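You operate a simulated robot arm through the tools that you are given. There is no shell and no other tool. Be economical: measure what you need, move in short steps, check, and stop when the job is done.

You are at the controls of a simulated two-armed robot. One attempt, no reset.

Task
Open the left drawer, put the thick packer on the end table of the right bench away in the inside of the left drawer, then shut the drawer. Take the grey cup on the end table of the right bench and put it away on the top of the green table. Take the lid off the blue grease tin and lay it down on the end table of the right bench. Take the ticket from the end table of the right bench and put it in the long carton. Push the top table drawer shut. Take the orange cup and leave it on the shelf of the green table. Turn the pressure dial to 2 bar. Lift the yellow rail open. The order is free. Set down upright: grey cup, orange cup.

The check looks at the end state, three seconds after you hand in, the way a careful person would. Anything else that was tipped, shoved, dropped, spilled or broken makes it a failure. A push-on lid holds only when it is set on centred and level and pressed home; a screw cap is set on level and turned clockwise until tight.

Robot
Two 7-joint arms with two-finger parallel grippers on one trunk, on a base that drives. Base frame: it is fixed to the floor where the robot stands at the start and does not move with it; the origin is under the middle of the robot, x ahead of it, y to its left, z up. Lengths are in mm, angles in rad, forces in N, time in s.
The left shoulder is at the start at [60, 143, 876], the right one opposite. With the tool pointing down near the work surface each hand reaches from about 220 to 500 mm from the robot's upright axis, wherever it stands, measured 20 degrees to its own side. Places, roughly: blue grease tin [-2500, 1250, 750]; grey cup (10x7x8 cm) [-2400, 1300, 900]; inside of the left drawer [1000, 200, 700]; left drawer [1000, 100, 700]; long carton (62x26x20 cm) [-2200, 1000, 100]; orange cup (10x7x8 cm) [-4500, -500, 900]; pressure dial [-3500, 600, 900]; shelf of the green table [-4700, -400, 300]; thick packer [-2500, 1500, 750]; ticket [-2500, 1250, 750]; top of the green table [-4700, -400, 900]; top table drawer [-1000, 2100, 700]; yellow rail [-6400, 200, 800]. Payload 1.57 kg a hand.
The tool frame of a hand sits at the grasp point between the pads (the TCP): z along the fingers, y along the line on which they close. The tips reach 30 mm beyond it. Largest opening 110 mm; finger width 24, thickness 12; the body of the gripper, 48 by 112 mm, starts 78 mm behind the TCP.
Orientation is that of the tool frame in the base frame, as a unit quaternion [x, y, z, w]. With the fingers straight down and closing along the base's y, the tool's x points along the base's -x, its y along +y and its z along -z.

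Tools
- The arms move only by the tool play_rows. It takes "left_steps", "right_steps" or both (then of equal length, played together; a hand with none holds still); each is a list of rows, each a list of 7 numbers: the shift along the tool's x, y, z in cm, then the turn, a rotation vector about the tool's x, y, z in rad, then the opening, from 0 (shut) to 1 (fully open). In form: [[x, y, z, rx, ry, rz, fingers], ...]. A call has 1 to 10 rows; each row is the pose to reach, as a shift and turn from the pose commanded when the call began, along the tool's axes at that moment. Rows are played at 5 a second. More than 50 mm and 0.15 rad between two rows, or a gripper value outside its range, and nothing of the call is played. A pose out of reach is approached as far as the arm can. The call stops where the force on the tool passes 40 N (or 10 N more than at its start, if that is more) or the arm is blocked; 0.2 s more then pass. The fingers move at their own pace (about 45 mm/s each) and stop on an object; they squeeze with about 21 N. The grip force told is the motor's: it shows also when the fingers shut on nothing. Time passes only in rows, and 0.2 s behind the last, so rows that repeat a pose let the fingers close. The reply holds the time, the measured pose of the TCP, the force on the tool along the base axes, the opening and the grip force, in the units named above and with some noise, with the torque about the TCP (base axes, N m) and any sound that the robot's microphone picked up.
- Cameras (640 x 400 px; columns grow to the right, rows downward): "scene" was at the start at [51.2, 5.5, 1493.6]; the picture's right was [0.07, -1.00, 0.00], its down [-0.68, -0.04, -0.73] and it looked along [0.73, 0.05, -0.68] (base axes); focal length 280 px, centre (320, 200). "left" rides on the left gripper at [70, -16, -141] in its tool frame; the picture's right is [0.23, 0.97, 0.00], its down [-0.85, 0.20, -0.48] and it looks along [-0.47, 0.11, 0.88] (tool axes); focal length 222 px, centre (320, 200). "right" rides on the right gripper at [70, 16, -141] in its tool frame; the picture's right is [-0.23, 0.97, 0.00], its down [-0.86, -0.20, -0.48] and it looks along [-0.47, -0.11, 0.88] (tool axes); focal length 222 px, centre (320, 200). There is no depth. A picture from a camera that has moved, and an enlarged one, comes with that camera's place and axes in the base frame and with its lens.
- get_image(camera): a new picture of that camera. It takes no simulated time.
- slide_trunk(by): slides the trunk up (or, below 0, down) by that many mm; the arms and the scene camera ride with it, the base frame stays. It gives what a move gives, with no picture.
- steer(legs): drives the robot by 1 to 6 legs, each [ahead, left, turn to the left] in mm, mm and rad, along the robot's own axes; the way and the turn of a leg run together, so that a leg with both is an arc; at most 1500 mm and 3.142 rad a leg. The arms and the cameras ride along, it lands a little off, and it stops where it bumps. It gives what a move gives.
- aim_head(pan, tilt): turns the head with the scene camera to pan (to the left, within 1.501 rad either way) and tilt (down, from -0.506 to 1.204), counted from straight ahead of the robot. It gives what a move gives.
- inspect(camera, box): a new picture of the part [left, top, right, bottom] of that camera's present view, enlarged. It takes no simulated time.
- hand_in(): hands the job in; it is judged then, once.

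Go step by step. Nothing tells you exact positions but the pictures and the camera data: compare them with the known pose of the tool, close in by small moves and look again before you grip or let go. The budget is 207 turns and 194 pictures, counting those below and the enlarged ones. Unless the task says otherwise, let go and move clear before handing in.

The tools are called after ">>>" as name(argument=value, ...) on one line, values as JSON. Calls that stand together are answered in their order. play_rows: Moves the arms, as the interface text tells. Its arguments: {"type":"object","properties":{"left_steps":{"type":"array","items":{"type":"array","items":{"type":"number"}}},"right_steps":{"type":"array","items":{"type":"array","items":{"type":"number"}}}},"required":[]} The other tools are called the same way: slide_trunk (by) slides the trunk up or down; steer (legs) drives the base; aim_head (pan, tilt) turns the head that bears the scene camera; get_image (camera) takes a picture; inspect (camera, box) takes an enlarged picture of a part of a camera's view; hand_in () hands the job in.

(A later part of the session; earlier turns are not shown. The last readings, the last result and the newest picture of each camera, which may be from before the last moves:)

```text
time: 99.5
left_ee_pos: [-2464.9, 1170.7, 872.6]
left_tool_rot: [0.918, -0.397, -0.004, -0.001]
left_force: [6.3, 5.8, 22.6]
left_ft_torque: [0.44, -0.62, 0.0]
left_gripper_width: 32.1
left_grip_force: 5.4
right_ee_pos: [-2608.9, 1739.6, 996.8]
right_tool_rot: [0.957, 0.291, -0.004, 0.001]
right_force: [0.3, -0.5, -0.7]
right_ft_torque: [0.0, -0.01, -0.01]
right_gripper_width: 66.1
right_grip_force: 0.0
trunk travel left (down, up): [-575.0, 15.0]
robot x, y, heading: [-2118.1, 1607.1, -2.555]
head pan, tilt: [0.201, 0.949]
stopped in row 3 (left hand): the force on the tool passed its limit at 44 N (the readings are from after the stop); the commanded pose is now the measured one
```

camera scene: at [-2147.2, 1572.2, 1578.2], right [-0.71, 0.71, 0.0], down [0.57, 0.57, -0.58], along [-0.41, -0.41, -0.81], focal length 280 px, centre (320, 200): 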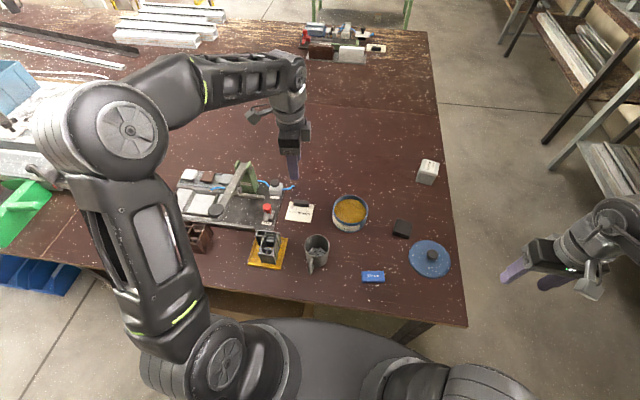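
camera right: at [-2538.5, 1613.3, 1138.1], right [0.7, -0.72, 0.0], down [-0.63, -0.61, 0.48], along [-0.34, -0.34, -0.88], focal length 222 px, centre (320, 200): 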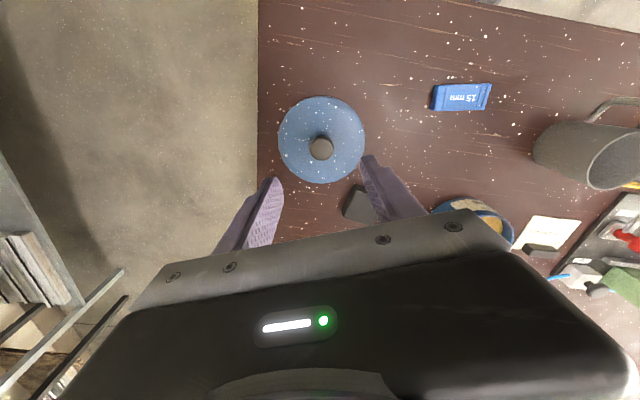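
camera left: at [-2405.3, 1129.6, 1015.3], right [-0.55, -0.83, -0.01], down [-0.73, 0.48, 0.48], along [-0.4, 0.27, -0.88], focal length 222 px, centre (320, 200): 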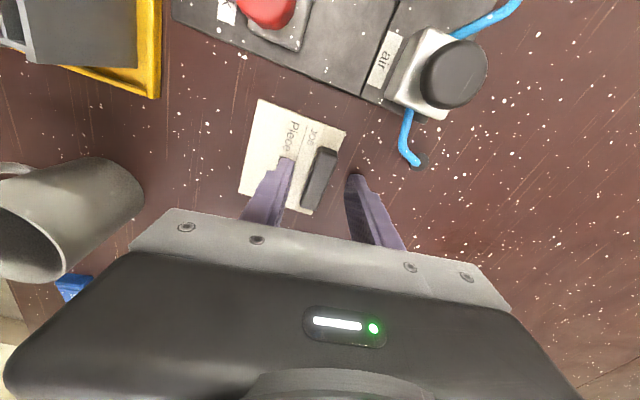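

Tips touch the table at TCP 872. I raise 2 mm and close.

>>> play_rows(left_steps=[[0, 0, -0.25, 0, 0, 0, 0.35], [0, 0, -0.25, 0, 0, 0, 0], [0, 0, -0.25, 0, 0, 0, 0], [0, 0, -0.25, 0, 0, 0, 0], [0, 0, -0.25, 0, 0, 0, 0]])

>>> get_image(camera="left")

```text
time: 100.7
left_ee_pos: [-2465.9, 1168.9, 872.8]
left_tool_rot: [0.918, -0.397, -0.003, -0.003]
left_force: [-0.5, -1.8, 9.3]
left_ft_torque: [-0.07, -0.08, -0.21]
left_gripper_width: 16.4
left_grip_force: 20.6
right_ee_pos: [-2610.6, 1738.4, 997.3]
right_tool_rot: [0.957, 0.291, -0.003, -0.001]
right_force: [0.0, -0.2, 0.2]
right_ft_torque: [0.01, 0.02, 0.02]
right_gripper_width: 66.0
right_grip_force: 0.0
trunk travel left (down, up): [-575.0, 15.0]
robot x, y, heading: [-2122.8, 1604.0, -2.557]
head pan, tilt: [0.201, 0.949]
```

```text
131 pictures are left
camera left: at [-2405.8, 1128.9, 1014.0], right [-0.55, -0.83, 0.0], down [-0.73, 0.48, 0.48], along [-0.4, 0.27, -0.88], focal length 222 px, centre (320, 200)
```

left: 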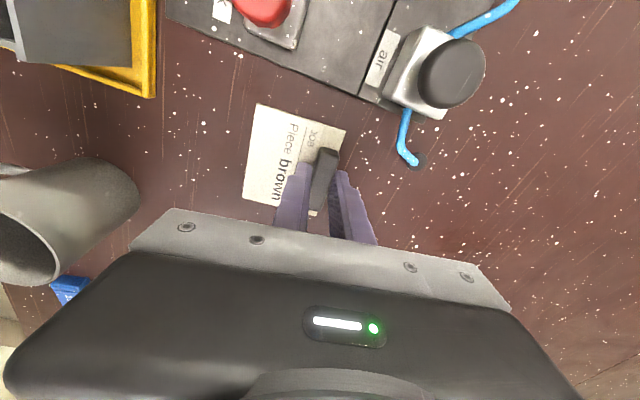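

Gripped the bar at 16 mm. I lift and see whether the card comes with it.

>>> play_rows(left_steps=[[0, 0, -2, 0, 0, 0, 0], [0, 0, -5, 0, 0, 0, 0], [0, 0, -9, 0, 0, 0, 0], [0, 0, -13, 0, 0, 0, 0]])

>>> get_image(camera="left")

>>> get_image(camera="scene")

```text
time: 101.7
left_ee_pos: [-2464.5, 1167.3, 1002.8]
left_tool_rot: [0.918, -0.397, -0.002, -0.002]
left_force: [-0.7, -0.1, -0.6]
left_ft_torque: [-0.01, 0.02, 0.02]
left_gripper_width: 14.9
left_grip_force: 21.0
right_ee_pos: [-2609.1, 1737.8, 996.2]
right_tool_rot: [0.957, 0.292, -0.003, -0.001]
right_force: [-0.3, 0.0, -0.5]
right_ft_torque: [0.0, 0.02, 0.04]
right_gripper_width: 65.8
right_grip_force: 0.1
trunk travel left (down, up): [-575.0, 15.0]
robot x, y, heading: [-2120.9, 1605.4, -2.559]
head pan, tilt: [0.201, 0.949]
```

```text
130 pictures are left
camera left: at [-2405.5, 1127.5, 1144.5], right [-0.55, -0.83, 0.0], down [-0.73, 0.48, 0.48], along [-0.4, 0.27, -0.88], focal length 222 px, centre (320, 200)
```

left: 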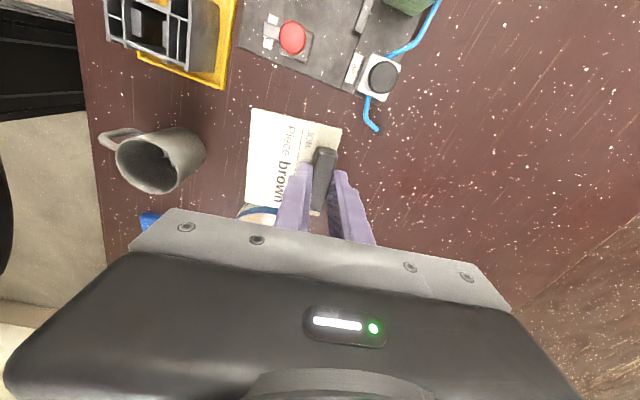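

```text
129 pictures are left
camera scene: at [-2146.7, 1572.5, 1578.1], right [-0.71, 0.71, 0.0], down [0.57, 0.57, -0.58], along [-0.41, -0.41, -0.81], focal length 280 px, centre (320, 200)
```

scene: 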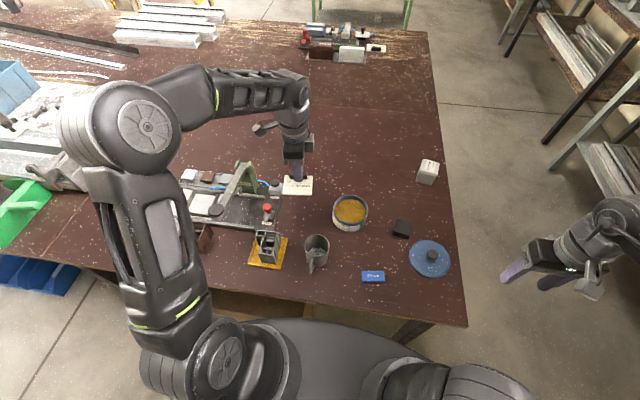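

The ticket came along with its clip. Before leaving the table I also take the packer with the right hand: move above it.

>>> play_rows(right_steps=[[0, 4.5, 0, 0, 0, 0, 0.6], [-0.2, 9, 0, 0, 0, 0, 0.6], [-0.4, 13.5, 0, 0, 0, 0, 0.6], [-0.6, 18, 0, 0, 0, 0, 0.6], [-0.8, 22.5, 0, 0, 0, 0, 0.6], [-0.9, 27, 0, 0, 0, 0, 0.6], [-0.9, 30.5, 0, 0, 0, 0, 0.6]])

>>> get_image(camera="right")

```text
time: 103.3
left_ee_pos: [-2464.9, 1168.0, 1002.2]
left_tool_rot: [0.918, -0.397, -0.003, -0.002]
left_force: [0.1, -0.9, 0.0]
left_ft_torque: [0.04, 0.05, 0.03]
left_gripper_width: 14.7
left_grip_force: 21.1
right_ee_pos: [-2447.1, 1478.8, 996.5]
right_tool_rot: [0.957, 0.29, -0.002, -0.001]
right_force: [-0.1, 0.6, 1.2]
right_ft_torque: [0.02, 0.01, -0.01]
right_gripper_width: 65.8
right_grip_force: 0.1
trunk travel left (down, up): [-575.0, 15.0]
robot x, y, heading: [-2124.6, 1607.3, -2.557]
head pan, tilt: [0.201, 0.949]
```

```text
128 pictures are left
camera right: at [-2379.8, 1503.6, 1138.4], right [0.35, -0.94, 0.0], down [-0.82, -0.31, 0.48], along [-0.45, -0.17, -0.88], focal length 222 px, centre (320, 200)
```

right: 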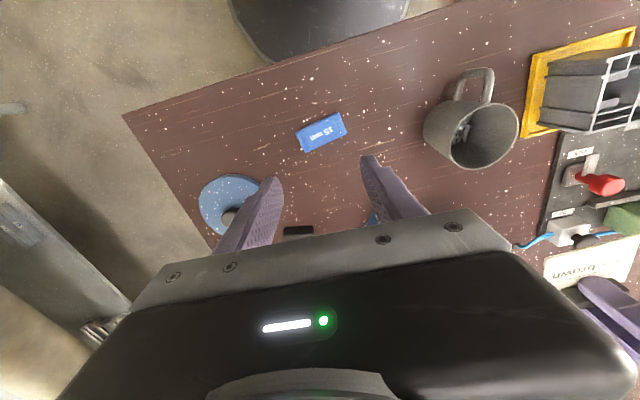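

>>> play_rows(right_steps=[[0.6, 0.2, 2, 0, 0, -0.11, 0.8], [1.25, 0.5, 5, 0, 0, -0.22, 0.8], [1.25, 0.5, 8, 0, 0, -0.22, 0.8]])

>>> get_image(camera="right")

```text
time: 104.1
left_ee_pos: [-2466.6, 1168.0, 1001.7]
left_tool_rot: [0.918, -0.397, -0.002, -0.002]
left_force: [-0.7, 0.7, -1.5]
left_ft_torque: [-0.01, 0.0, -0.01]
left_gripper_width: 15.0
left_grip_force: 20.9
right_ee_pos: [-2435.9, 1481.5, 914.3]
right_tool_rot: [0.919, 0.395, -0.003, 0.0]
right_force: [-0.2, 0.1, -0.8]
right_ft_torque: [0.03, 0.01, -0.05]
right_gripper_width: 88.4
right_grip_force: 0.0
trunk travel left (down, up): [-575.0, 15.0]
robot x, y, heading: [-2119.8, 1606.2, -2.555]
head pan, tilt: [0.201, 0.949]
```

```text
127 pictures are left
camera right: at [-2375.5, 1520.3, 1056.5], right [0.55, -0.84, 0.0], down [-0.73, -0.48, 0.48], along [-0.4, -0.26, -0.88], focal length 222 px, centre (320, 200)
```

right: 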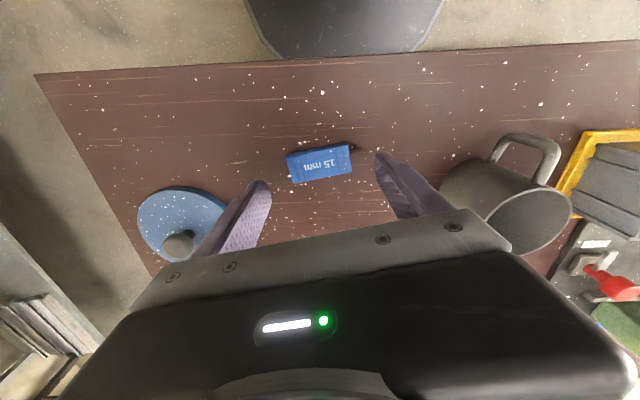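

>>> play_rows(right_steps=[[0, 0, 2, 0, 0, 0, 0.8], [0, 0, 3.4, 0, 0, 0, 0.8], [0, 0, 3.8, 0, 0, 0, 0.8], [0, 0, 3.8, 0, 0, 0, 0], [0, 0, 3.8, 0, 0, 0, 0], [0, 0, 3.8, 0, 0, 0, 0]])

>>> get_image(camera="right")

```text
time: 105.5
left_ee_pos: [-2465.8, 1168.9, 1003.2]
left_tool_rot: [0.918, -0.397, -0.003, -0.002]
left_force: [0.5, 0.5, -0.4]
left_ft_torque: [0.02, 0.01, -0.02]
left_gripper_width: 15.1
left_grip_force: 20.9
right_ee_pos: [-2435.6, 1481.0, 877.5]
right_tool_rot: [0.919, 0.394, -0.002, 0.0]
right_force: [0.4, 0.5, 0.0]
right_ft_torque: [0.01, 0.04, -0.01]
right_gripper_width: 58.4
right_grip_force: 21.3
trunk travel left (down, up): [-575.0, 15.0]
robot x, y, heading: [-2119.0, 1607.6, -2.559]
head pan, tilt: [0.201, 0.949]
```

```text
126 pictures are left
camera right: at [-2375.7, 1520.2, 1018.9], right [0.55, -0.84, 0.0], down [-0.73, -0.48, 0.48], along [-0.4, -0.26, -0.88], focal length 222 px, centre (320, 200)
```

right: 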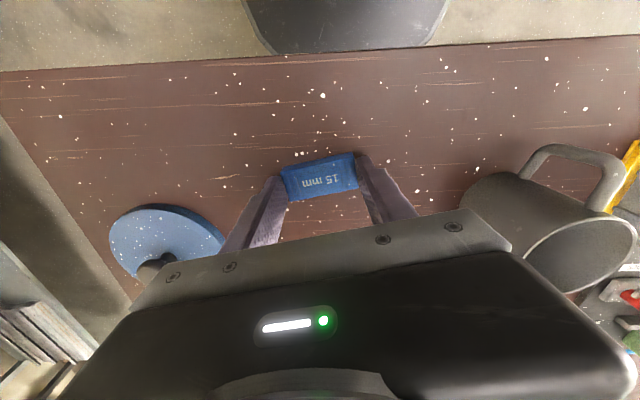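

Packer gripped. I lift it and back off from the table to see the carton.

>>> play_rows(right_steps=[[0, 0, -4, 0, 0, 0, 0], [0, 0, -8, 0, 0, 0, 0], [0, 0, -12, 0, 0, 0, 0], [0, 0, -16, 0, 0, 0, 0]])

>>> steer(legs=[[-550, 0, 0]])

>>> aim_head(pan=0.3, tilt=0.9)

>>> get_image(camera="scene")

```text
time: 106.5
left_ee_pos: [-2465.0, 1168.2, 1002.4]
left_tool_rot: [0.918, -0.397, -0.003, -0.002]
left_force: [0.6, 0.6, -0.2]
left_ft_torque: [0.0, 0.01, 0.02]
left_gripper_width: 14.9
left_grip_force: 20.9
right_ee_pos: [-2433.5, 1482.6, 1038.0]
right_tool_rot: [0.919, 0.394, -0.002, -0.001]
right_force: [0.3, -0.8, 0.0]
right_ft_torque: [0.01, 0.01, -0.03]
right_gripper_width: 58.8
right_grip_force: 20.6
trunk travel left (down, up): [-575.0, 15.0]
robot x, y, heading: [-2120.5, 1610.8, -2.556]
head pan, tilt: [0.201, 0.949]
```

```text
time: 109.7
left_ee_pos: [-1999.0, 1475.0, 1003.0]
left_tool_rot: [0.92, -0.392, -0.003, -0.002]
left_force: [0.3, -0.5, -0.7]
left_ft_torque: [0.03, 0.0, -0.04]
left_gripper_width: 15.1
left_grip_force: 20.7
right_ee_pos: [-1971.0, 1789.4, 1037.2]
right_tool_rot: [0.917, 0.399, -0.002, 0.0]
right_force: [-0.3, 1.1, 0.5]
right_ft_torque: [-0.02, 0.04, 0.0]
right_gripper_width: 58.6
right_grip_force: 21.1
trunk travel left (down, up): [-575.0, 15.0]
robot x, y, heading: [-1659.9, 1912.7, -2.548]
head pan, tilt: [0.201, 0.949]
```

```text
time: 110.3
left_ee_pos: [-1998.9, 1474.0, 1003.1]
left_tool_rot: [0.92, -0.392, -0.003, -0.002]
left_force: [0.2, 0.6, -0.8]
left_ft_torque: [0.0, 0.0, -0.02]
left_gripper_width: 14.9
left_grip_force: 21.1
right_ee_pos: [-1970.5, 1788.9, 1038.7]
right_tool_rot: [0.917, 0.398, -0.002, 0.0]
right_force: [-0.6, 0.2, -0.5]
right_ft_torque: [0.03, 0.0, 0.0]
right_gripper_width: 58.8
right_grip_force: 20.8
trunk travel left (down, up): [-575.0, 15.0]
robot x, y, heading: [-1655.1, 1914.1, -2.547]
head pan, tilt: [0.3, 0.901]
```

```text
125 pictures are left
camera scene: at [-1681.0, 1874.1, 1581.8], right [-0.78, 0.63, 0.0], down [0.49, 0.61, -0.62], along [-0.39, -0.48, -0.78], focal length 280 px, centre (320, 200)
```

scene: 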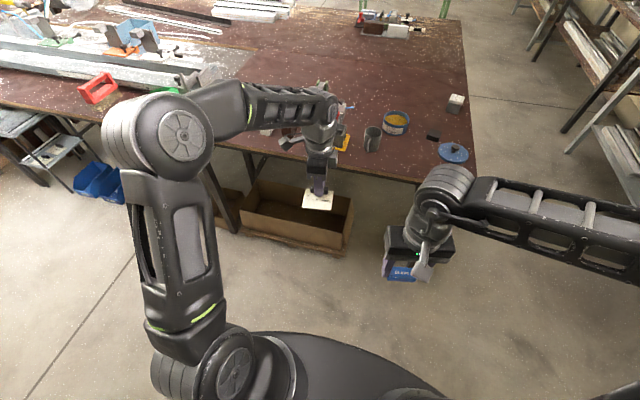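

>>> inspect(camera="scene", box=[200, 160, 370, 270])

```text
3.64 times, centred on (285, 215) of scene
camera zoom: at [-1681.0, 1874.1, 1581.8], right [-0.78, 0.63, 0.0], down [0.49, 0.61, -0.62], along [-0.39, -0.48, -0.78], focal length 1020 px, centre (447, 146)
```

zoom: 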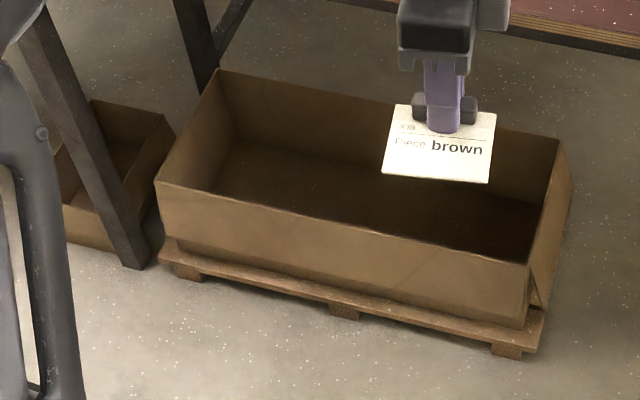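

The long carton stands on a pallet wholly under the table: rim z≈240, front corner (-2304,1311), centre ≈(-2224,989). I lower the trunk, tuck the right hand and drive up with the left hand going in under the table.

>>> play_rows(right_steps=[[4, 0, 0, 0, 0, 0, 0], [8, 0, 0, 0, 0, 0, 0], [11, 0, 0, 0, 0, 0, 0]])

>>> slide_trunk(by=-570)

>>> steer(legs=[[200, 169, 0]])

>>> aim_head(pan=0.2, tilt=0.6)

>>> get_image(camera="scene")

>>> get_image(camera="left")

```text
time: 111.1
left_ee_pos: [-1998.8, 1474.8, 1002.2]
left_tool_rot: [0.92, -0.393, -0.003, -0.003]
left_force: [0.1, -0.8, -0.1]
left_ft_torque: [0.01, 0.02, 0.0]
left_gripper_width: 15.0
left_grip_force: 20.8
right_ee_pos: [-1898.5, 1866.3, 1043.4]
right_tool_rot: [0.917, 0.398, -0.002, 0.0]
right_force: [0.0, 0.8, -0.4]
right_ft_torque: [-0.02, 0.02, 0.02]
right_gripper_width: 58.4
right_grip_force: 20.7
right hand out of reach, approached as far as the arm can: row 3
trunk travel left (down, up): [-575.0, 15.0]
robot x, y, heading: [-1659.3, 1917.7, -2.546]
head pan, tilt: [0.3, 0.901]
```

```text
refused: -570 is not a number from -400 to 400
```

```text
time: 113.0
left_ee_pos: [-2066.9, 1221.7, 1002.4]
left_tool_rot: [0.92, -0.392, -0.003, -0.003]
left_force: [-0.8, 0.3, -0.8]
left_ft_torque: [0.04, 0.03, 0.0]
left_gripper_width: 15.0
left_grip_force: 20.5
right_ee_pos: [-1968.8, 1613.9, 1043.5]
right_tool_rot: [0.917, 0.398, -0.002, -0.001]
right_force: [-0.5, -0.5, 0.4]
right_ft_torque: [0.04, -0.01, 0.02]
right_gripper_width: 58.6
right_grip_force: 21.4
trunk travel left (down, up): [-575.0, 15.0]
robot x, y, heading: [-1728.9, 1663.9, -2.547]
head pan, tilt: [0.3, 0.901]
```

```text
time: 113.8
left_ee_pos: [-2067.9, 1221.3, 1002.9]
left_tool_rot: [0.92, -0.392, -0.003, -0.002]
left_force: [-0.5, -0.4, -0.4]
left_ft_torque: [-0.02, 0.0, -0.01]
left_gripper_width: 15.0
left_grip_force: 21.3
right_ee_pos: [-1966.6, 1613.4, 1043.8]
right_tool_rot: [0.917, 0.399, -0.001, 0.0]
right_force: [0.4, 0.3, -0.1]
right_ft_torque: [0.02, 0.01, 0.02]
right_gripper_width: 58.8
right_grip_force: 20.7
trunk travel left (down, up): [-575.0, 15.0]
robot x, y, heading: [-1727.6, 1662.5, -2.548]
head pan, tilt: [0.201, 0.6]
```

```text
123 pictures are left
camera scene: at [-1764.5, 1618.3, 1606.5], right [-0.72, 0.7, 0.0], down [0.4, 0.4, -0.82], along [-0.58, -0.59, -0.57], focal length 280 px, centre (320, 200)
```

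scene: 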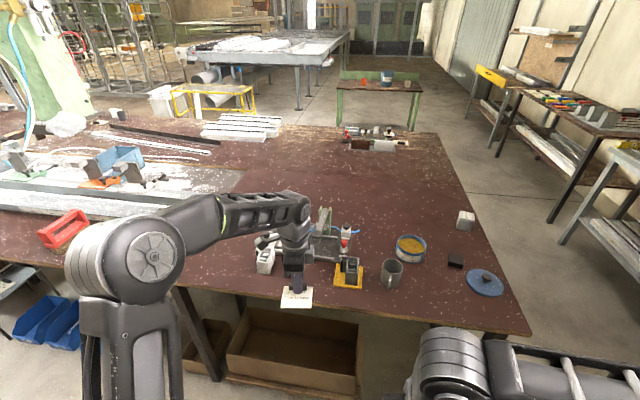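

```text
122 pictures are left
camera left: at [-2007.4, 1181.8, 1144.1], right [-0.54, -0.84, 0.0], down [-0.73, 0.48, 0.48], along [-0.4, 0.27, -0.88], focal length 222 px, centre (320, 200)
```

left: 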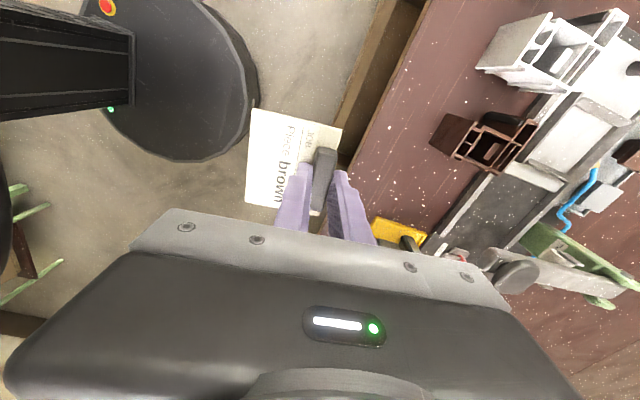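

The left hand is almost over the table edge; I back off before lowering the trunk.

>>> steer(legs=[[-200, 0, 0]])

>>> slide_trunk(by=-400)

>>> slide_trunk(by=-165)

>>> steer(legs=[[200, 0, 0]])

>>> aim_head(pan=0.2, tilt=0.5)

>>> get_image(camera="scene")

>>> get_image(camera="left")

```text
time: 115.4
left_ee_pos: [-1894.0, 1339.2, 1003.4]
left_tool_rot: [0.921, -0.39, -0.003, -0.002]
left_force: [-0.5, -0.6, -1.2]
left_ft_torque: [0.0, 0.03, 0.0]
left_gripper_width: 14.9
left_grip_force: 20.9
right_ee_pos: [-1795.6, 1729.8, 1044.8]
right_tool_rot: [0.917, 0.4, -0.001, 0.0]
right_force: [0.1, 0.4, -0.3]
right_ft_torque: [0.01, 0.03, -0.01]
right_gripper_width: 58.7
right_grip_force: 20.9
trunk travel left (down, up): [-575.0, 15.0]
robot x, y, heading: [-1554.3, 1784.1, -2.543]
head pan, tilt: [0.201, 0.6]
```

```text
time: 119.3
left_ee_pos: [-1893.4, 1338.1, 602.8]
left_tool_rot: [0.921, -0.39, -0.003, -0.003]
left_force: [-0.3, 0.1, -0.4]
left_ft_torque: [0.0, 0.03, 0.0]
left_gripper_width: 14.9
left_grip_force: 21.0
right_ee_pos: [-1796.8, 1728.8, 644.1]
right_tool_rot: [0.916, 0.401, -0.002, -0.001]
right_force: [-1.0, -0.9, -0.3]
right_ft_torque: [0.0, -0.01, -0.06]
right_gripper_width: 58.7
right_grip_force: 20.8
trunk travel left (down, up): [-175.0, 415.0]
robot x, y, heading: [-1553.0, 1782.7, -2.541]
head pan, tilt: [0.201, 0.6]
```

```text
time: 121.2
left_ee_pos: [-1893.7, 1337.6, 438.6]
left_tool_rot: [0.921, -0.391, -0.002, -0.003]
left_force: [-0.1, 0.7, -0.7]
left_ft_torque: [-0.01, 0.0, 0.0]
left_gripper_width: 15.2
left_grip_force: 20.8
right_ee_pos: [-1797.0, 1730.5, 479.1]
right_tool_rot: [0.916, 0.4, -0.002, 0.0]
right_force: [-0.6, -0.3, -0.6]
right_ft_torque: [-0.02, 0.01, 0.02]
right_gripper_width: 58.4
right_grip_force: 20.4
trunk travel left (down, up): [-10.0, 580.0]
robot x, y, heading: [-1557.3, 1779.5, -2.538]
head pan, tilt: [0.201, 0.6]
```

```text
time: 122.7
left_ee_pos: [-2056.7, 1224.6, 438.7]
left_tool_rot: [0.921, -0.389, -0.003, -0.002]
left_force: [-0.4, 0.1, -1.2]
left_ft_torque: [0.0, -0.03, 0.0]
left_gripper_width: 15.0
left_grip_force: 20.9
right_ee_pos: [-1959.4, 1618.3, 478.2]
right_tool_rot: [0.916, 0.4, -0.002, 0.0]
right_force: [0.7, -0.1, -0.1]
right_ft_torque: [-0.03, 0.0, 0.03]
right_gripper_width: 58.8
right_grip_force: 21.0
trunk travel left (down, up): [-10.0, 580.0]
robot x, y, heading: [-1722.3, 1669.9, -2.545]
head pan, tilt: [0.201, 0.6]
```

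```text
time: 123.4
left_ee_pos: [-2057.6, 1226.7, 437.2]
left_tool_rot: [0.921, -0.389, -0.003, -0.003]
left_force: [0.2, -0.4, -0.3]
left_ft_torque: [0.03, 0.0, 0.0]
left_gripper_width: 15.0
left_grip_force: 20.5
right_ee_pos: [-1959.3, 1617.9, 478.8]
right_tool_rot: [0.916, 0.401, -0.002, -0.001]
right_force: [0.4, -0.2, -1.0]
right_ft_torque: [-0.03, -0.03, 0.02]
right_gripper_width: 58.5
right_grip_force: 21.4
trunk travel left (down, up): [-10.0, 580.0]
robot x, y, heading: [-1720.7, 1672.2, -2.538]
head pan, tilt: [0.201, 0.499]
```

```text
121 pictures are left
camera scene: at [-1757.7, 1621.6, 1050.6], right [-0.72, 0.7, 0.0], down [0.33, 0.34, -0.88], along [-0.61, -0.63, -0.48], focal length 280 px, centre (320, 200)
```

scene: 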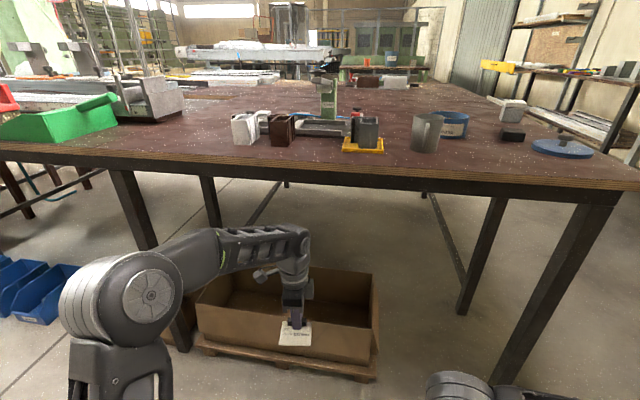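

```text
120 pictures are left
camera left: at [-1996.9, 1185.9, 579.1], right [-0.54, -0.84, 0.0], down [-0.74, 0.47, 0.48], along [-0.41, 0.26, -0.88], focal length 222 px, centre (320, 200)
```

left: 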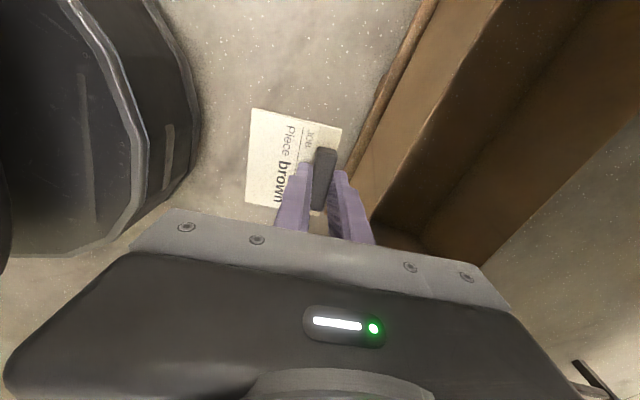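

Now I drive ahead so that the ticket comes over the carton's middle.

>>> steer(legs=[[275, 0, 0]])

>>> get_image(camera="left")

>>> get_image(camera="scene")

```text
time: 125.4
left_ee_pos: [-2184.4, 1118.5, 396.1]
left_tool_rot: [0.909, -0.409, 0.05, -0.064]
left_force: [0.0, 0.4, 0.1]
left_ft_torque: [0.01, 0.0, 0.01]
left_gripper_width: 15.0
left_grip_force: 21.1
right_ee_pos: [-2155.8, 1456.8, 481.2]
right_tool_rot: [0.906, 0.423, -0.003, 0.0]
right_force: [-0.2, 0.1, -0.2]
right_ft_torque: [-0.02, 0.01, 0.04]
right_gripper_width: 58.8
right_grip_force: 20.9
trunk travel left (down, up): [-10.0, 580.0]
robot x, y, heading: [-1918.3, 1519.0, -2.493]
head pan, tilt: [0.201, 0.499]
stopped in leg 1: the robot was blocked; the commanded pose is now the measured one
```

```text
119 pictures are left
camera left: at [-2147.1, 1065.0, 541.5], right [-0.57, -0.81, -0.14], down [-0.78, 0.48, 0.41], along [-0.26, 0.34, -0.9], focal length 222 px, centre (320, 200)
```

left: 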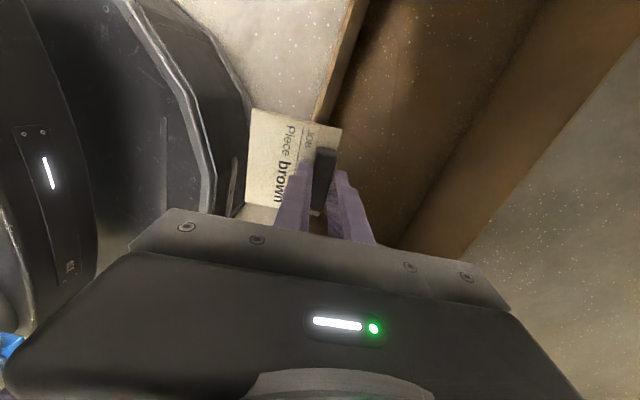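

```text
118 pictures are left
camera scene: at [-1953.0, 1471.0, 1052.3], right [-0.75, 0.66, 0.0], down [0.31, 0.36, -0.88], along [-0.58, -0.66, -0.48], focal length 280 px, centre (320, 200)
```

scene: 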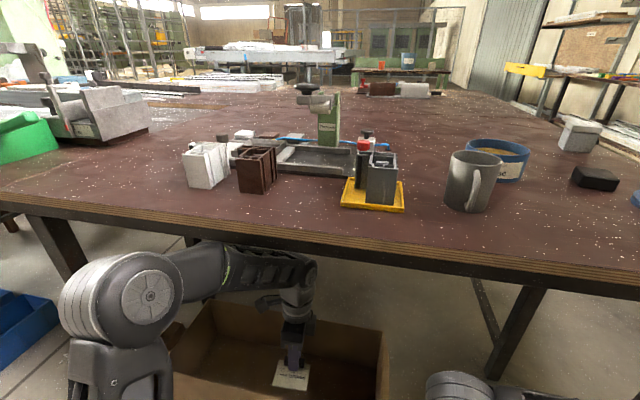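

The forearm touched the table's edge. I back off, lower the hand and straighten it before entering again.

>>> steer(legs=[[-180, 0, 0]])

>>> get_image(camera="scene")

```text
time: 126.9
left_ee_pos: [-2044.6, 1225.7, 393.2]
left_tool_rot: [0.908, -0.41, 0.051, -0.065]
left_force: [-0.3, -0.6, -0.4]
left_ft_torque: [0.0, -0.02, -0.02]
left_gripper_width: 15.0
left_grip_force: 22.0
right_ee_pos: [-2012.4, 1565.2, 478.0]
right_tool_rot: [0.908, 0.419, -0.003, 0.0]
right_force: [-0.1, 0.5, -0.3]
right_ft_torque: [0.0, 0.01, -0.02]
right_gripper_width: 58.4
right_grip_force: 20.4
trunk travel left (down, up): [-10.0, 580.0]
robot x, y, heading: [-1771.8, 1623.3, -2.506]
head pan, tilt: [0.201, 0.499]
```

```text
117 pictures are left
camera scene: at [-1812.0, 1577.3, 1050.7], right [-0.75, 0.67, 0.0], down [0.32, 0.36, -0.88], along [-0.59, -0.65, -0.48], focal length 280 px, centre (320, 200)
```

scene: 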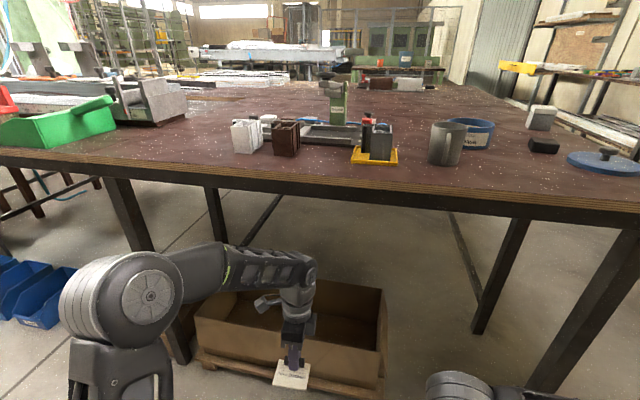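

>>> play_rows(left_steps=[[-0.06, 0.25, 1.53, -0.125, -0.02, -0.015, 0], [-0.12, 0.5, 3.07, -0.25, -0.041, -0.029, 0], [-0.18, 0.75, 4.6, -0.376, -0.061, -0.044, 0], [-0.24, 1, 6.13, -0.501, -0.082, -0.059, 0], [-0.3, 1.25, 7.67, -0.627, -0.102, -0.073, 0], [-0.36, 1.5, 9.2, -0.752, -0.123, -0.088, 0]])

>>> get_image(camera="scene")

>>> get_image(camera="left")

```text
time: 128.3
left_ee_pos: [-2041.7, 1225.6, 300.7]
left_tool_rot: [0.887, -0.355, -0.153, 0.251]
left_force: [-0.5, -0.5, 0.3]
left_ft_torque: [-0.02, -0.05, 0.0]
left_gripper_width: 15.0
left_grip_force: 20.8
left hand out of reach, approached as far as the arm can: row 5
right_ee_pos: [-2013.5, 1565.1, 478.4]
right_tool_rot: [0.908, 0.419, -0.002, -0.001]
right_force: [0.9, -0.1, 0.5]
right_ft_torque: [-0.01, 0.0, -0.02]
right_gripper_width: 58.5
right_grip_force: 21.3
trunk travel left (down, up): [-10.0, 580.0]
robot x, y, heading: [-1774.4, 1630.3, -2.502]
head pan, tilt: [0.201, 0.499]
```

```text
116 pictures are left
camera scene: at [-1811.9, 1577.6, 1050.7], right [-0.75, 0.67, 0.0], down [0.32, 0.36, -0.88], along [-0.59, -0.65, -0.48], focal length 280 px, centre (320, 200)
```

scene: 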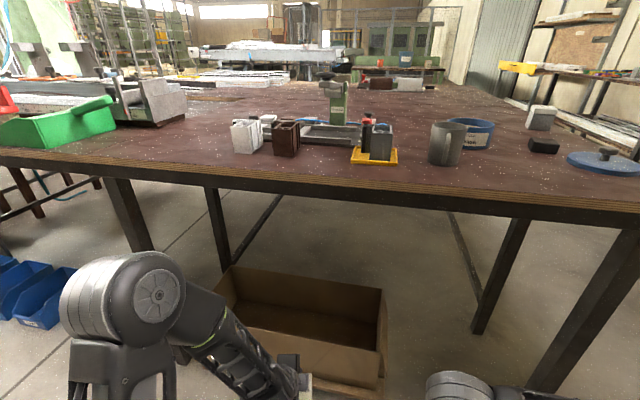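

```text
115 pictures are left
camera left: at [-1921.4, 1233.4, 401.9], right [-0.38, -0.77, 0.52], down [-0.49, 0.64, 0.59], along [-0.78, -0.03, -0.62], focal length 222 px, centre (320, 200)
```

left: 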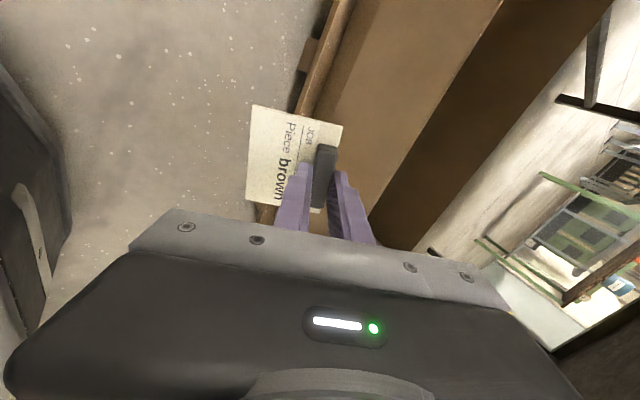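

>>> steer(legs=[[135, 0, -0.04]])

>>> play_rows(left_steps=[[-0.4, 2.4, 1.7, 0, 0, 0, 0], [-0.8, 4.9, 3.4, 0, 0, 0, 0], [-1.3, 7.3, 5.1, 0, 0, 0, 0], [-1.7, 9.75, 6.8, 0, 0, 0, 0]])

>>> get_image(camera="left")

>>> get_image(camera="scene")

```text
time: 129.6
left_ee_pos: [-2169.5, 1157.4, 301.5]
left_tool_rot: [0.879, -0.375, -0.159, 0.248]
left_force: [-0.5, 0.3, -0.1]
left_ft_torque: [0.03, 0.02, 0.01]
left_gripper_width: 14.8
left_grip_force: 21.0
right_ee_pos: [-2125.0, 1496.5, 478.5]
right_tool_rot: [0.916, 0.402, -0.002, 0.0]
right_force: [-0.5, -0.5, -0.2]
right_ft_torque: [0.0, 0.01, 0.0]
right_gripper_width: 58.6
right_grip_force: 20.9
trunk travel left (down, up): [-10.0, 580.0]
robot x, y, heading: [-1883.8, 1547.6, -2.541]
head pan, tilt: [0.201, 0.499]
```

```text
time: 130.6
left_ee_pos: [-2267.9, 1087.8, 302.0]
left_tool_rot: [0.879, -0.375, -0.159, 0.249]
left_force: [4.2, 4.9, 9.2]
left_ft_torque: [-0.08, -0.41, 0.26]
left_gripper_width: 14.8
left_grip_force: 21.5
right_ee_pos: [-2125.8, 1497.6, 477.8]
right_tool_rot: [0.916, 0.402, -0.002, 0.0]
right_force: [-0.5, 0.9, -0.5]
right_ft_torque: [-0.01, 0.02, -0.01]
right_gripper_width: 58.4
right_grip_force: 21.3
trunk travel left (down, up): [-10.0, 580.0]
robot x, y, heading: [-1880.6, 1551.3, -2.539]
head pan, tilt: [0.201, 0.499]
```

```text
114 pictures are left
camera left: at [-2146.2, 1091.5, 403.0], right [-0.41, -0.75, 0.52], down [-0.46, 0.66, 0.59], along [-0.78, 0.0, -0.62], focal length 222 px, centre (320, 200)
```

left: 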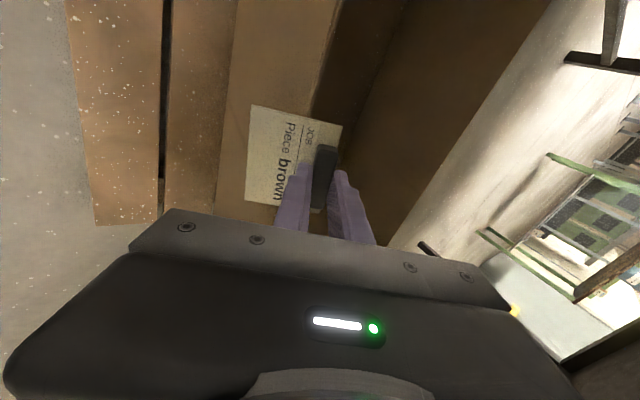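

```text
113 pictures are left
camera scene: at [-1923.1, 1500.8, 1050.7], right [-0.72, 0.69, 0.0], down [0.33, 0.34, -0.88], along [-0.61, -0.63, -0.48], focal length 280 px, centre (320, 200)
```

scene: 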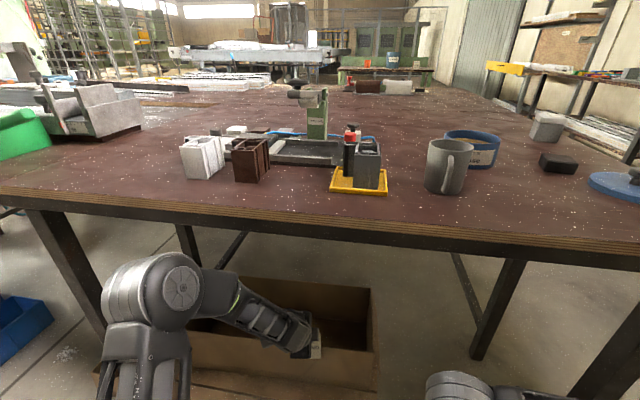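

The card's low edge touches the front rim; I raise the hand and go further in.

>>> play_rows(left_steps=[[-0.2, 1.4, -2.0, 0, 0, 0, 0], [-0.5, 2.8, -4.1, 0, 0, 0, 0], [-0.6, 3.9, -4.9, 0, 0, 0, 0], [-1.0, 6, -3.5, 0, 0, 0, 0], [-1.4, 8.1, -2.1, 0, 0, 0, 0], [-1.7, 10, -0.8, 0, 0, 0, 0]])

>>> get_image(camera="left")

>>> inspect(camera="scene", box=[90, 220, 400, 400])

```text
time: 132.0
left_ee_pos: [-2334.5, 1046.0, 365.5]
left_tool_rot: [0.879, -0.374, -0.159, 0.247]
left_force: [0.8, -0.1, 0.6]
left_ft_torque: [0.02, -0.03, -0.01]
left_gripper_width: 14.9
left_grip_force: 20.6
right_ee_pos: [-2125.1, 1496.2, 478.8]
right_tool_rot: [0.916, 0.402, -0.002, 0.0]
right_force: [-0.4, 0.1, 0.0]
right_ft_torque: [0.01, -0.01, -0.02]
right_gripper_width: 58.6
right_grip_force: 21.4
trunk travel left (down, up): [-10.0, 580.0]
robot x, y, heading: [-1883.8, 1550.6, -2.54]
head pan, tilt: [0.201, 0.499]
```

```text
112 pictures are left
camera left: at [-2212.7, 1048.9, 465.7], right [-0.41, -0.75, 0.52], down [-0.46, 0.66, 0.59], along [-0.78, 0.0, -0.62], focal length 222 px, centre (320, 200)
```

left: 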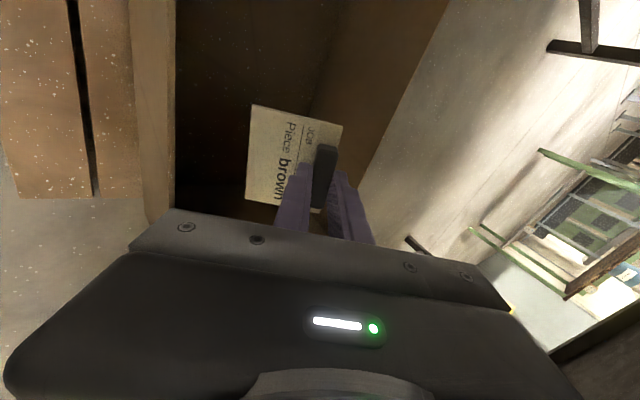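

```text
2.06 times, centred on (245, 310) of scene
camera zoom: at [-1923.5, 1500.2, 1050.7], right [-0.72, 0.69, 0.0], down [0.33, 0.34, -0.88], along [-0.61, -0.63, -0.48], focal length 579 px, centre (475, -27)
```

zoom: 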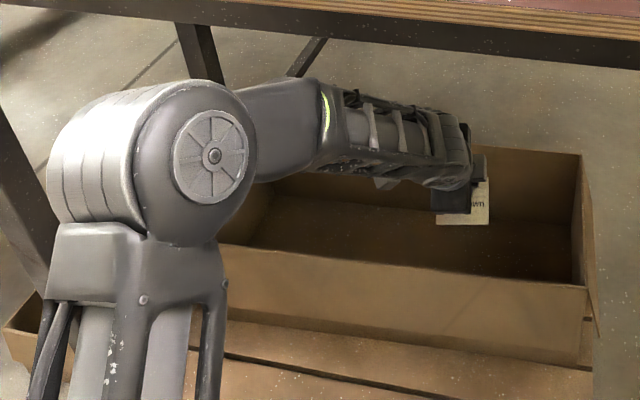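

The ticket is over the carton. I lower it inside.

>>> play_rows(left_steps=[[0.5, -2.2, 2.5, 0, 0, 0, 0], [0.9, -4.4, 5, 0, 0, 0, 0], [1.3, -6.6, 7.5, 0, 0, 0, 0], [1.6, -8.7, 10, 0, 0, 0, 0], [1.9, -10.8, 12.5, 0, 0, 0, 0]])

>>> get_image(camera="left")

```text
time: 133.2
left_ee_pos: [-2320.8, 1052.5, 213.1]
left_tool_rot: [0.876, -0.374, -0.163, 0.257]
left_force: [4.3, 1.0, 11.2]
left_ft_torque: [0.2, -0.65, 0.02]
left_gripper_width: 15.1
left_grip_force: 21.8
right_ee_pos: [-2125.3, 1495.6, 480.2]
right_tool_rot: [0.916, 0.402, -0.002, 0.001]
right_force: [0.4, 0.4, -0.7]
right_ft_torque: [-0.03, 0.0, 0.02]
right_gripper_width: 58.5
right_grip_force: 21.0
trunk travel left (down, up): [-10.0, 580.0]
robot x, y, heading: [-1884.8, 1547.8, -2.539]
head pan, tilt: [0.201, 0.499]
stopped in row 5 (left hand): the force on the tool passed its limit at 50 N (the readings are from after the stop); the commanded pose is now the measured one
```

```text
110 pictures are left
camera left: at [-2198.7, 1056.4, 312.6], right [-0.4, -0.74, 0.54], down [-0.46, 0.67, 0.58], along [-0.79, -0.01, -0.61], focal length 222 px, centre (320, 200)
```

left: 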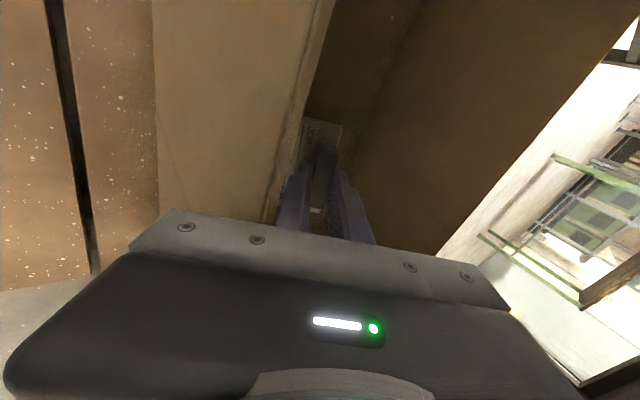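

The ticket is inside below the rim; the hand brushes the front wall. I ease up and inward a bit and release.

>>> play_rows(left_steps=[[-0.3, 1.4, -0.2, 0, 0, 0, 0], [-0.4, 2.4, 0.3, 0, 0, 0, 0], [-0.4, 2.4, 0.3, 0, 0, 0, 0.4], [-0.4, 2.4, 0.3, 0, 0, 0, 0.4], [-0.4, 2.4, 0.3, 0, 0, 0, 0.4]])

>>> get_image(camera="left")

```text
time: 134.4
left_ee_pos: [-2337.4, 1039.4, 223.0]
left_tool_rot: [0.877, -0.374, -0.162, 0.255]
left_force: [0.4, 1.3, 0.9]
left_ft_torque: [-0.02, -0.05, 0.1]
left_gripper_width: 43.9
left_grip_force: 0.1
right_ee_pos: [-2125.1, 1496.5, 478.2]
right_tool_rot: [0.916, 0.402, -0.002, 0.0]
right_force: [-0.2, -0.7, 0.1]
right_ft_torque: [-0.04, -0.01, 0.03]
right_gripper_width: 58.4
right_grip_force: 20.9
trunk travel left (down, up): [-10.0, 580.0]
robot x, y, heading: [-1883.4, 1551.1, -2.544]
head pan, tilt: [0.201, 0.499]
```

```text
109 pictures are left
camera left: at [-2216.3, 1043.9, 323.0], right [-0.41, -0.74, 0.53], down [-0.46, 0.67, 0.58], along [-0.79, -0.01, -0.61], focal length 222 px, centre (320, 200)
```

left: 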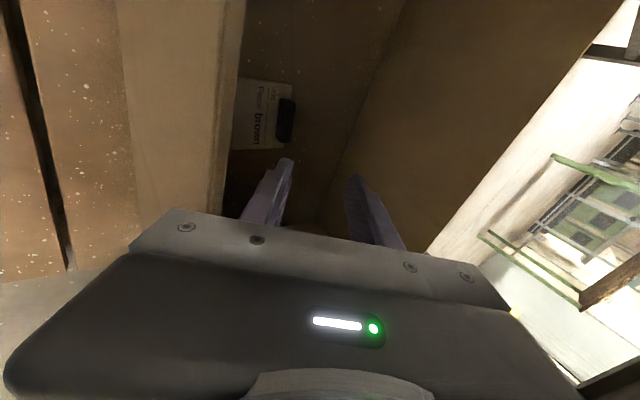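

The ticket lies in the carton. I raise the hand and retract.

>>> play_rows(left_steps=[[-0.4, 2.2, -3.3, 0, 0, 0, 0.4], [-0.8, 4.4, -6.6, 0, 0, 0, 0.4], [-1.2, 6.6, -9.9, 0, 0, 0, 0.4], [-1.6, 8.8, -13.2, 0, 0, 0, 0.4], [-1, 5.4, -15.6, 0, 0, 0, 0.4], [-0.4, 1.9, -18, 0, 0, 0, 0.4], [0.2, -1.5, -20.4, 0, 0, 0, 0.4], [0.8, -5, -22.8, 0, 0, 0, 0.4]])

>>> steer(legs=[[-500, 0, 0]])

>>> get_image(camera="scene")

```text
time: 136.2
left_ee_pos: [-2196.4, 1138.8, 378.4]
left_tool_rot: [0.877, -0.374, -0.163, 0.255]
left_force: [-1.0, 0.0, 0.3]
left_ft_torque: [-0.03, 0.0, 0.02]
left_gripper_width: 44.0
left_grip_force: 0.0
right_ee_pos: [-2125.1, 1495.7, 478.3]
right_tool_rot: [0.916, 0.402, -0.002, 0.0]
right_force: [0.1, 0.1, 0.1]
right_ft_torque: [-0.01, -0.04, 0.0]
right_gripper_width: 58.6
right_grip_force: 20.9
trunk travel left (down, up): [-10.0, 580.0]
robot x, y, heading: [-1883.1, 1546.4, -2.541]
head pan, tilt: [0.201, 0.499]
```

```text
time: 139.1
left_ee_pos: [-1790.9, 1417.6, 377.4]
left_tool_rot: [0.877, -0.373, -0.162, 0.256]
left_force: [0.2, -0.3, 0.6]
left_ft_torque: [0.03, -0.01, 0.04]
left_gripper_width: 44.1
left_grip_force: 0.0
right_ee_pos: [-1719.8, 1774.3, 479.9]
right_tool_rot: [0.915, 0.402, -0.002, 0.0]
right_force: [0.4, 0.3, -0.5]
right_ft_torque: [0.03, -0.02, -0.03]
right_gripper_width: 58.7
right_grip_force: 21.4
trunk travel left (down, up): [-10.0, 580.0]
robot x, y, heading: [-1476.6, 1828.9, -2.533]
head pan, tilt: [0.201, 0.499]
```

```text
108 pictures are left
camera scene: at [-1518.6, 1778.8, 1050.7], right [-0.72, 0.69, 0.0], down [0.33, 0.34, -0.88], along [-0.61, -0.63, -0.48], focal length 280 px, centre (320, 200)
```

scene: 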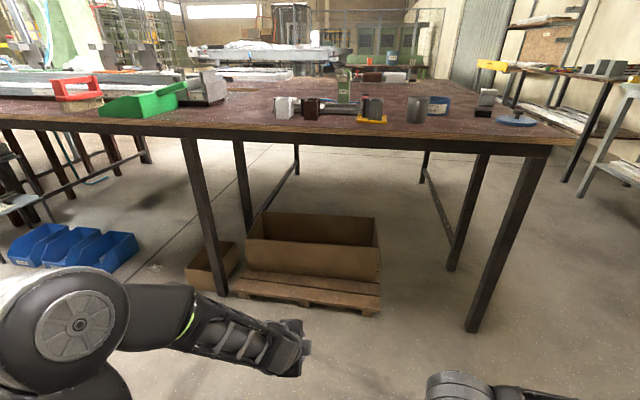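

The carton appears to have been pushed back on its pallet when the card touched its wall. I measure how far.

>>> inspect(camera="scene", box=[170, 180, 410, 330])

```text
2.67 times, centred on (290, 255) of scene
camera zoom: at [-1518.6, 1778.8, 1050.7], right [-0.72, 0.69, 0.0], down [0.33, 0.34, -0.88], along [-0.61, -0.63, -0.48], focal length 748 px, centre (400, 53)
```

zoom: 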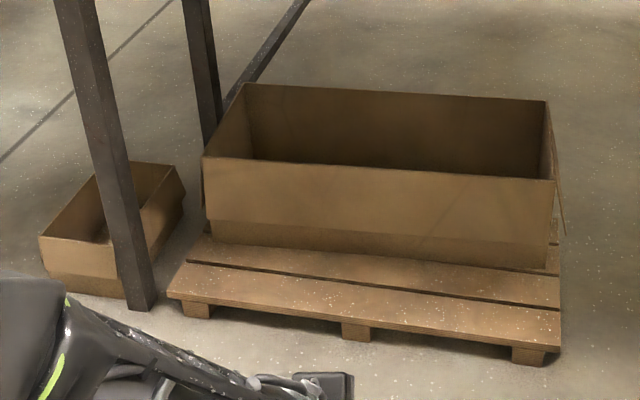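

The carton was shoved back about 12 cm. I'll hook its front wall from inside with closed fingers at its middle and pull it back to where it stood.

>>> steer(legs=[[0, 113, 0], [490, 0, 0]])

>>> get_image(camera="left")

>>> get_image(camera="scene")

```text
time: 142.8
left_ee_pos: [-2141.0, 1039.3, 378.0]
left_tool_rot: [0.877, -0.374, -0.162, 0.254]
left_force: [-0.7, -0.7, 0.6]
left_ft_torque: [0.0, 0.02, 0.01]
left_gripper_width: 43.9
left_grip_force: 0.3
right_ee_pos: [-2069.5, 1398.2, 478.4]
right_tool_rot: [0.916, 0.401, -0.001, 0.0]
right_force: [0.2, -0.3, -1.1]
right_ft_torque: [0.03, -0.02, -0.02]
right_gripper_width: 58.4
right_grip_force: 21.5
trunk travel left (down, up): [-10.0, 580.0]
robot x, y, heading: [-1827.8, 1451.3, -2.542]
head pan, tilt: [0.201, 0.499]
```

```text
106 pictures are left
camera left: at [-2018.0, 1043.6, 478.0], right [-0.41, -0.74, 0.53], down [-0.46, 0.67, 0.58], along [-0.79, -0.01, -0.61], focal length 222 px, centre (320, 200)
```

left: 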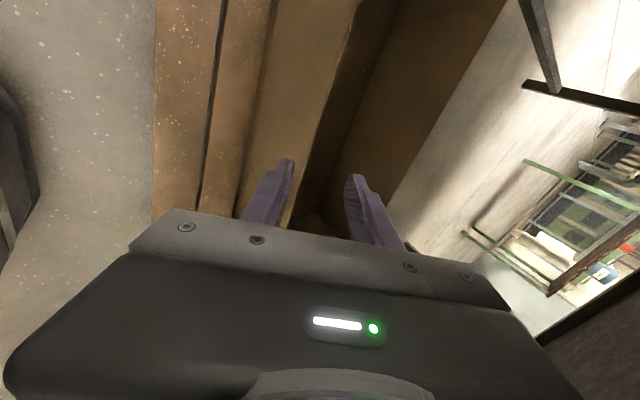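

```text
105 pictures are left
camera scene: at [-1867.4, 1401.7, 1050.7], right [-0.72, 0.7, 0.0], down [0.33, 0.34, -0.88], along [-0.61, -0.63, -0.48], focal length 280 px, centre (320, 200)
```

scene: 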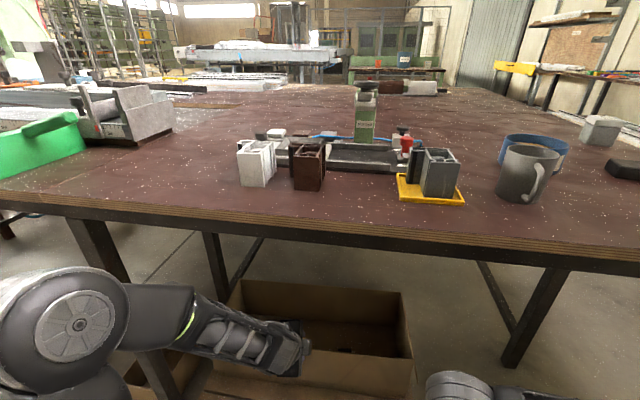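

>>> play_rows(left_steps=[[-0.6, 3.7, 2.5, 0, 0, 0, 0], [-1.2, 7.4, 5, 0, 0, 0, 0], [-1.9, 11, 7.6, 0, 0, 0, 0], [-1.5, 8.9, 10.8, 0, 0, 0, 0], [-1.1, 6.7, 14, 0, 0, 0, 0], [-0.8, 4.5, 17.2, 0, 0, 0, 0], [-0.4, 2.4, 20.4, 0, 0, 0, 0]])

>>> get_image(camera="left")

>>> inspect(camera="scene", box=[170, 250, 430, 400])

```text
time: 144.4
left_ee_pos: [-2255.5, 963.2, 226.3]
left_tool_rot: [0.876, -0.374, -0.164, 0.255]
left_force: [0.2, 0.6, 0.4]
left_ft_torque: [0.03, 0.0, 0.02]
left_gripper_width: 0.0
left_grip_force: 20.9
right_ee_pos: [-2069.8, 1398.3, 479.2]
right_tool_rot: [0.916, 0.401, -0.002, -0.001]
right_force: [-0.8, 0.2, -0.4]
right_ft_torque: [-0.03, 0.0, 0.03]
right_gripper_width: 58.7
right_grip_force: 20.6
trunk travel left (down, up): [-10.0, 580.0]
robot x, y, heading: [-1827.7, 1445.9, -2.543]
head pan, tilt: [0.201, 0.499]
```

```text
104 pictures are left
camera left: at [-2132.1, 967.1, 325.5], right [-0.41, -0.74, 0.53], down [-0.46, 0.67, 0.59], along [-0.79, -0.01, -0.61], focal length 222 px, centre (320, 200)
```

left: 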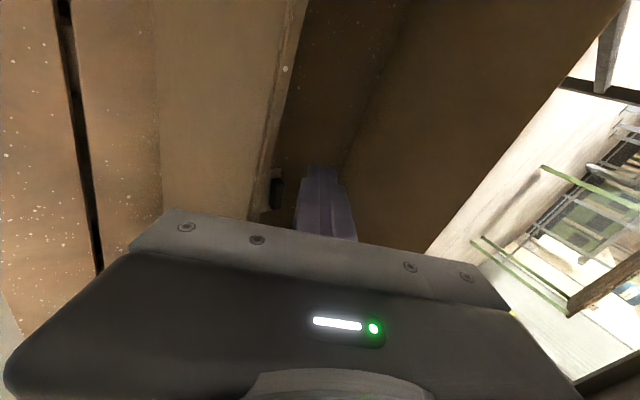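

```text
2.46 times, centred on (300, 325) of scene
camera zoom: at [-1867.4, 1401.9, 1050.8], right [-0.72, 0.7, 0.0], down [0.33, 0.34, -0.88], along [-0.61, -0.63, -0.48], focal length 690 px, centre (369, -108)
```

zoom: 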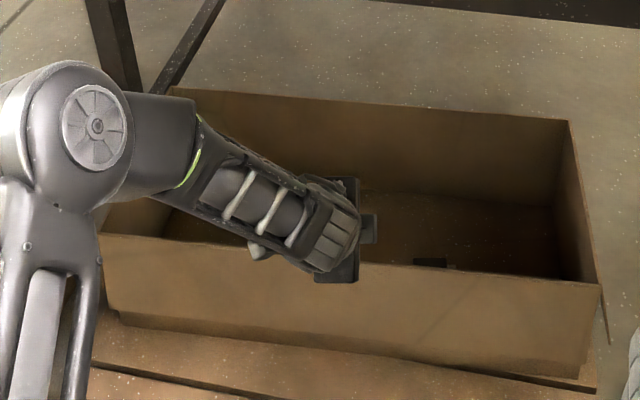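

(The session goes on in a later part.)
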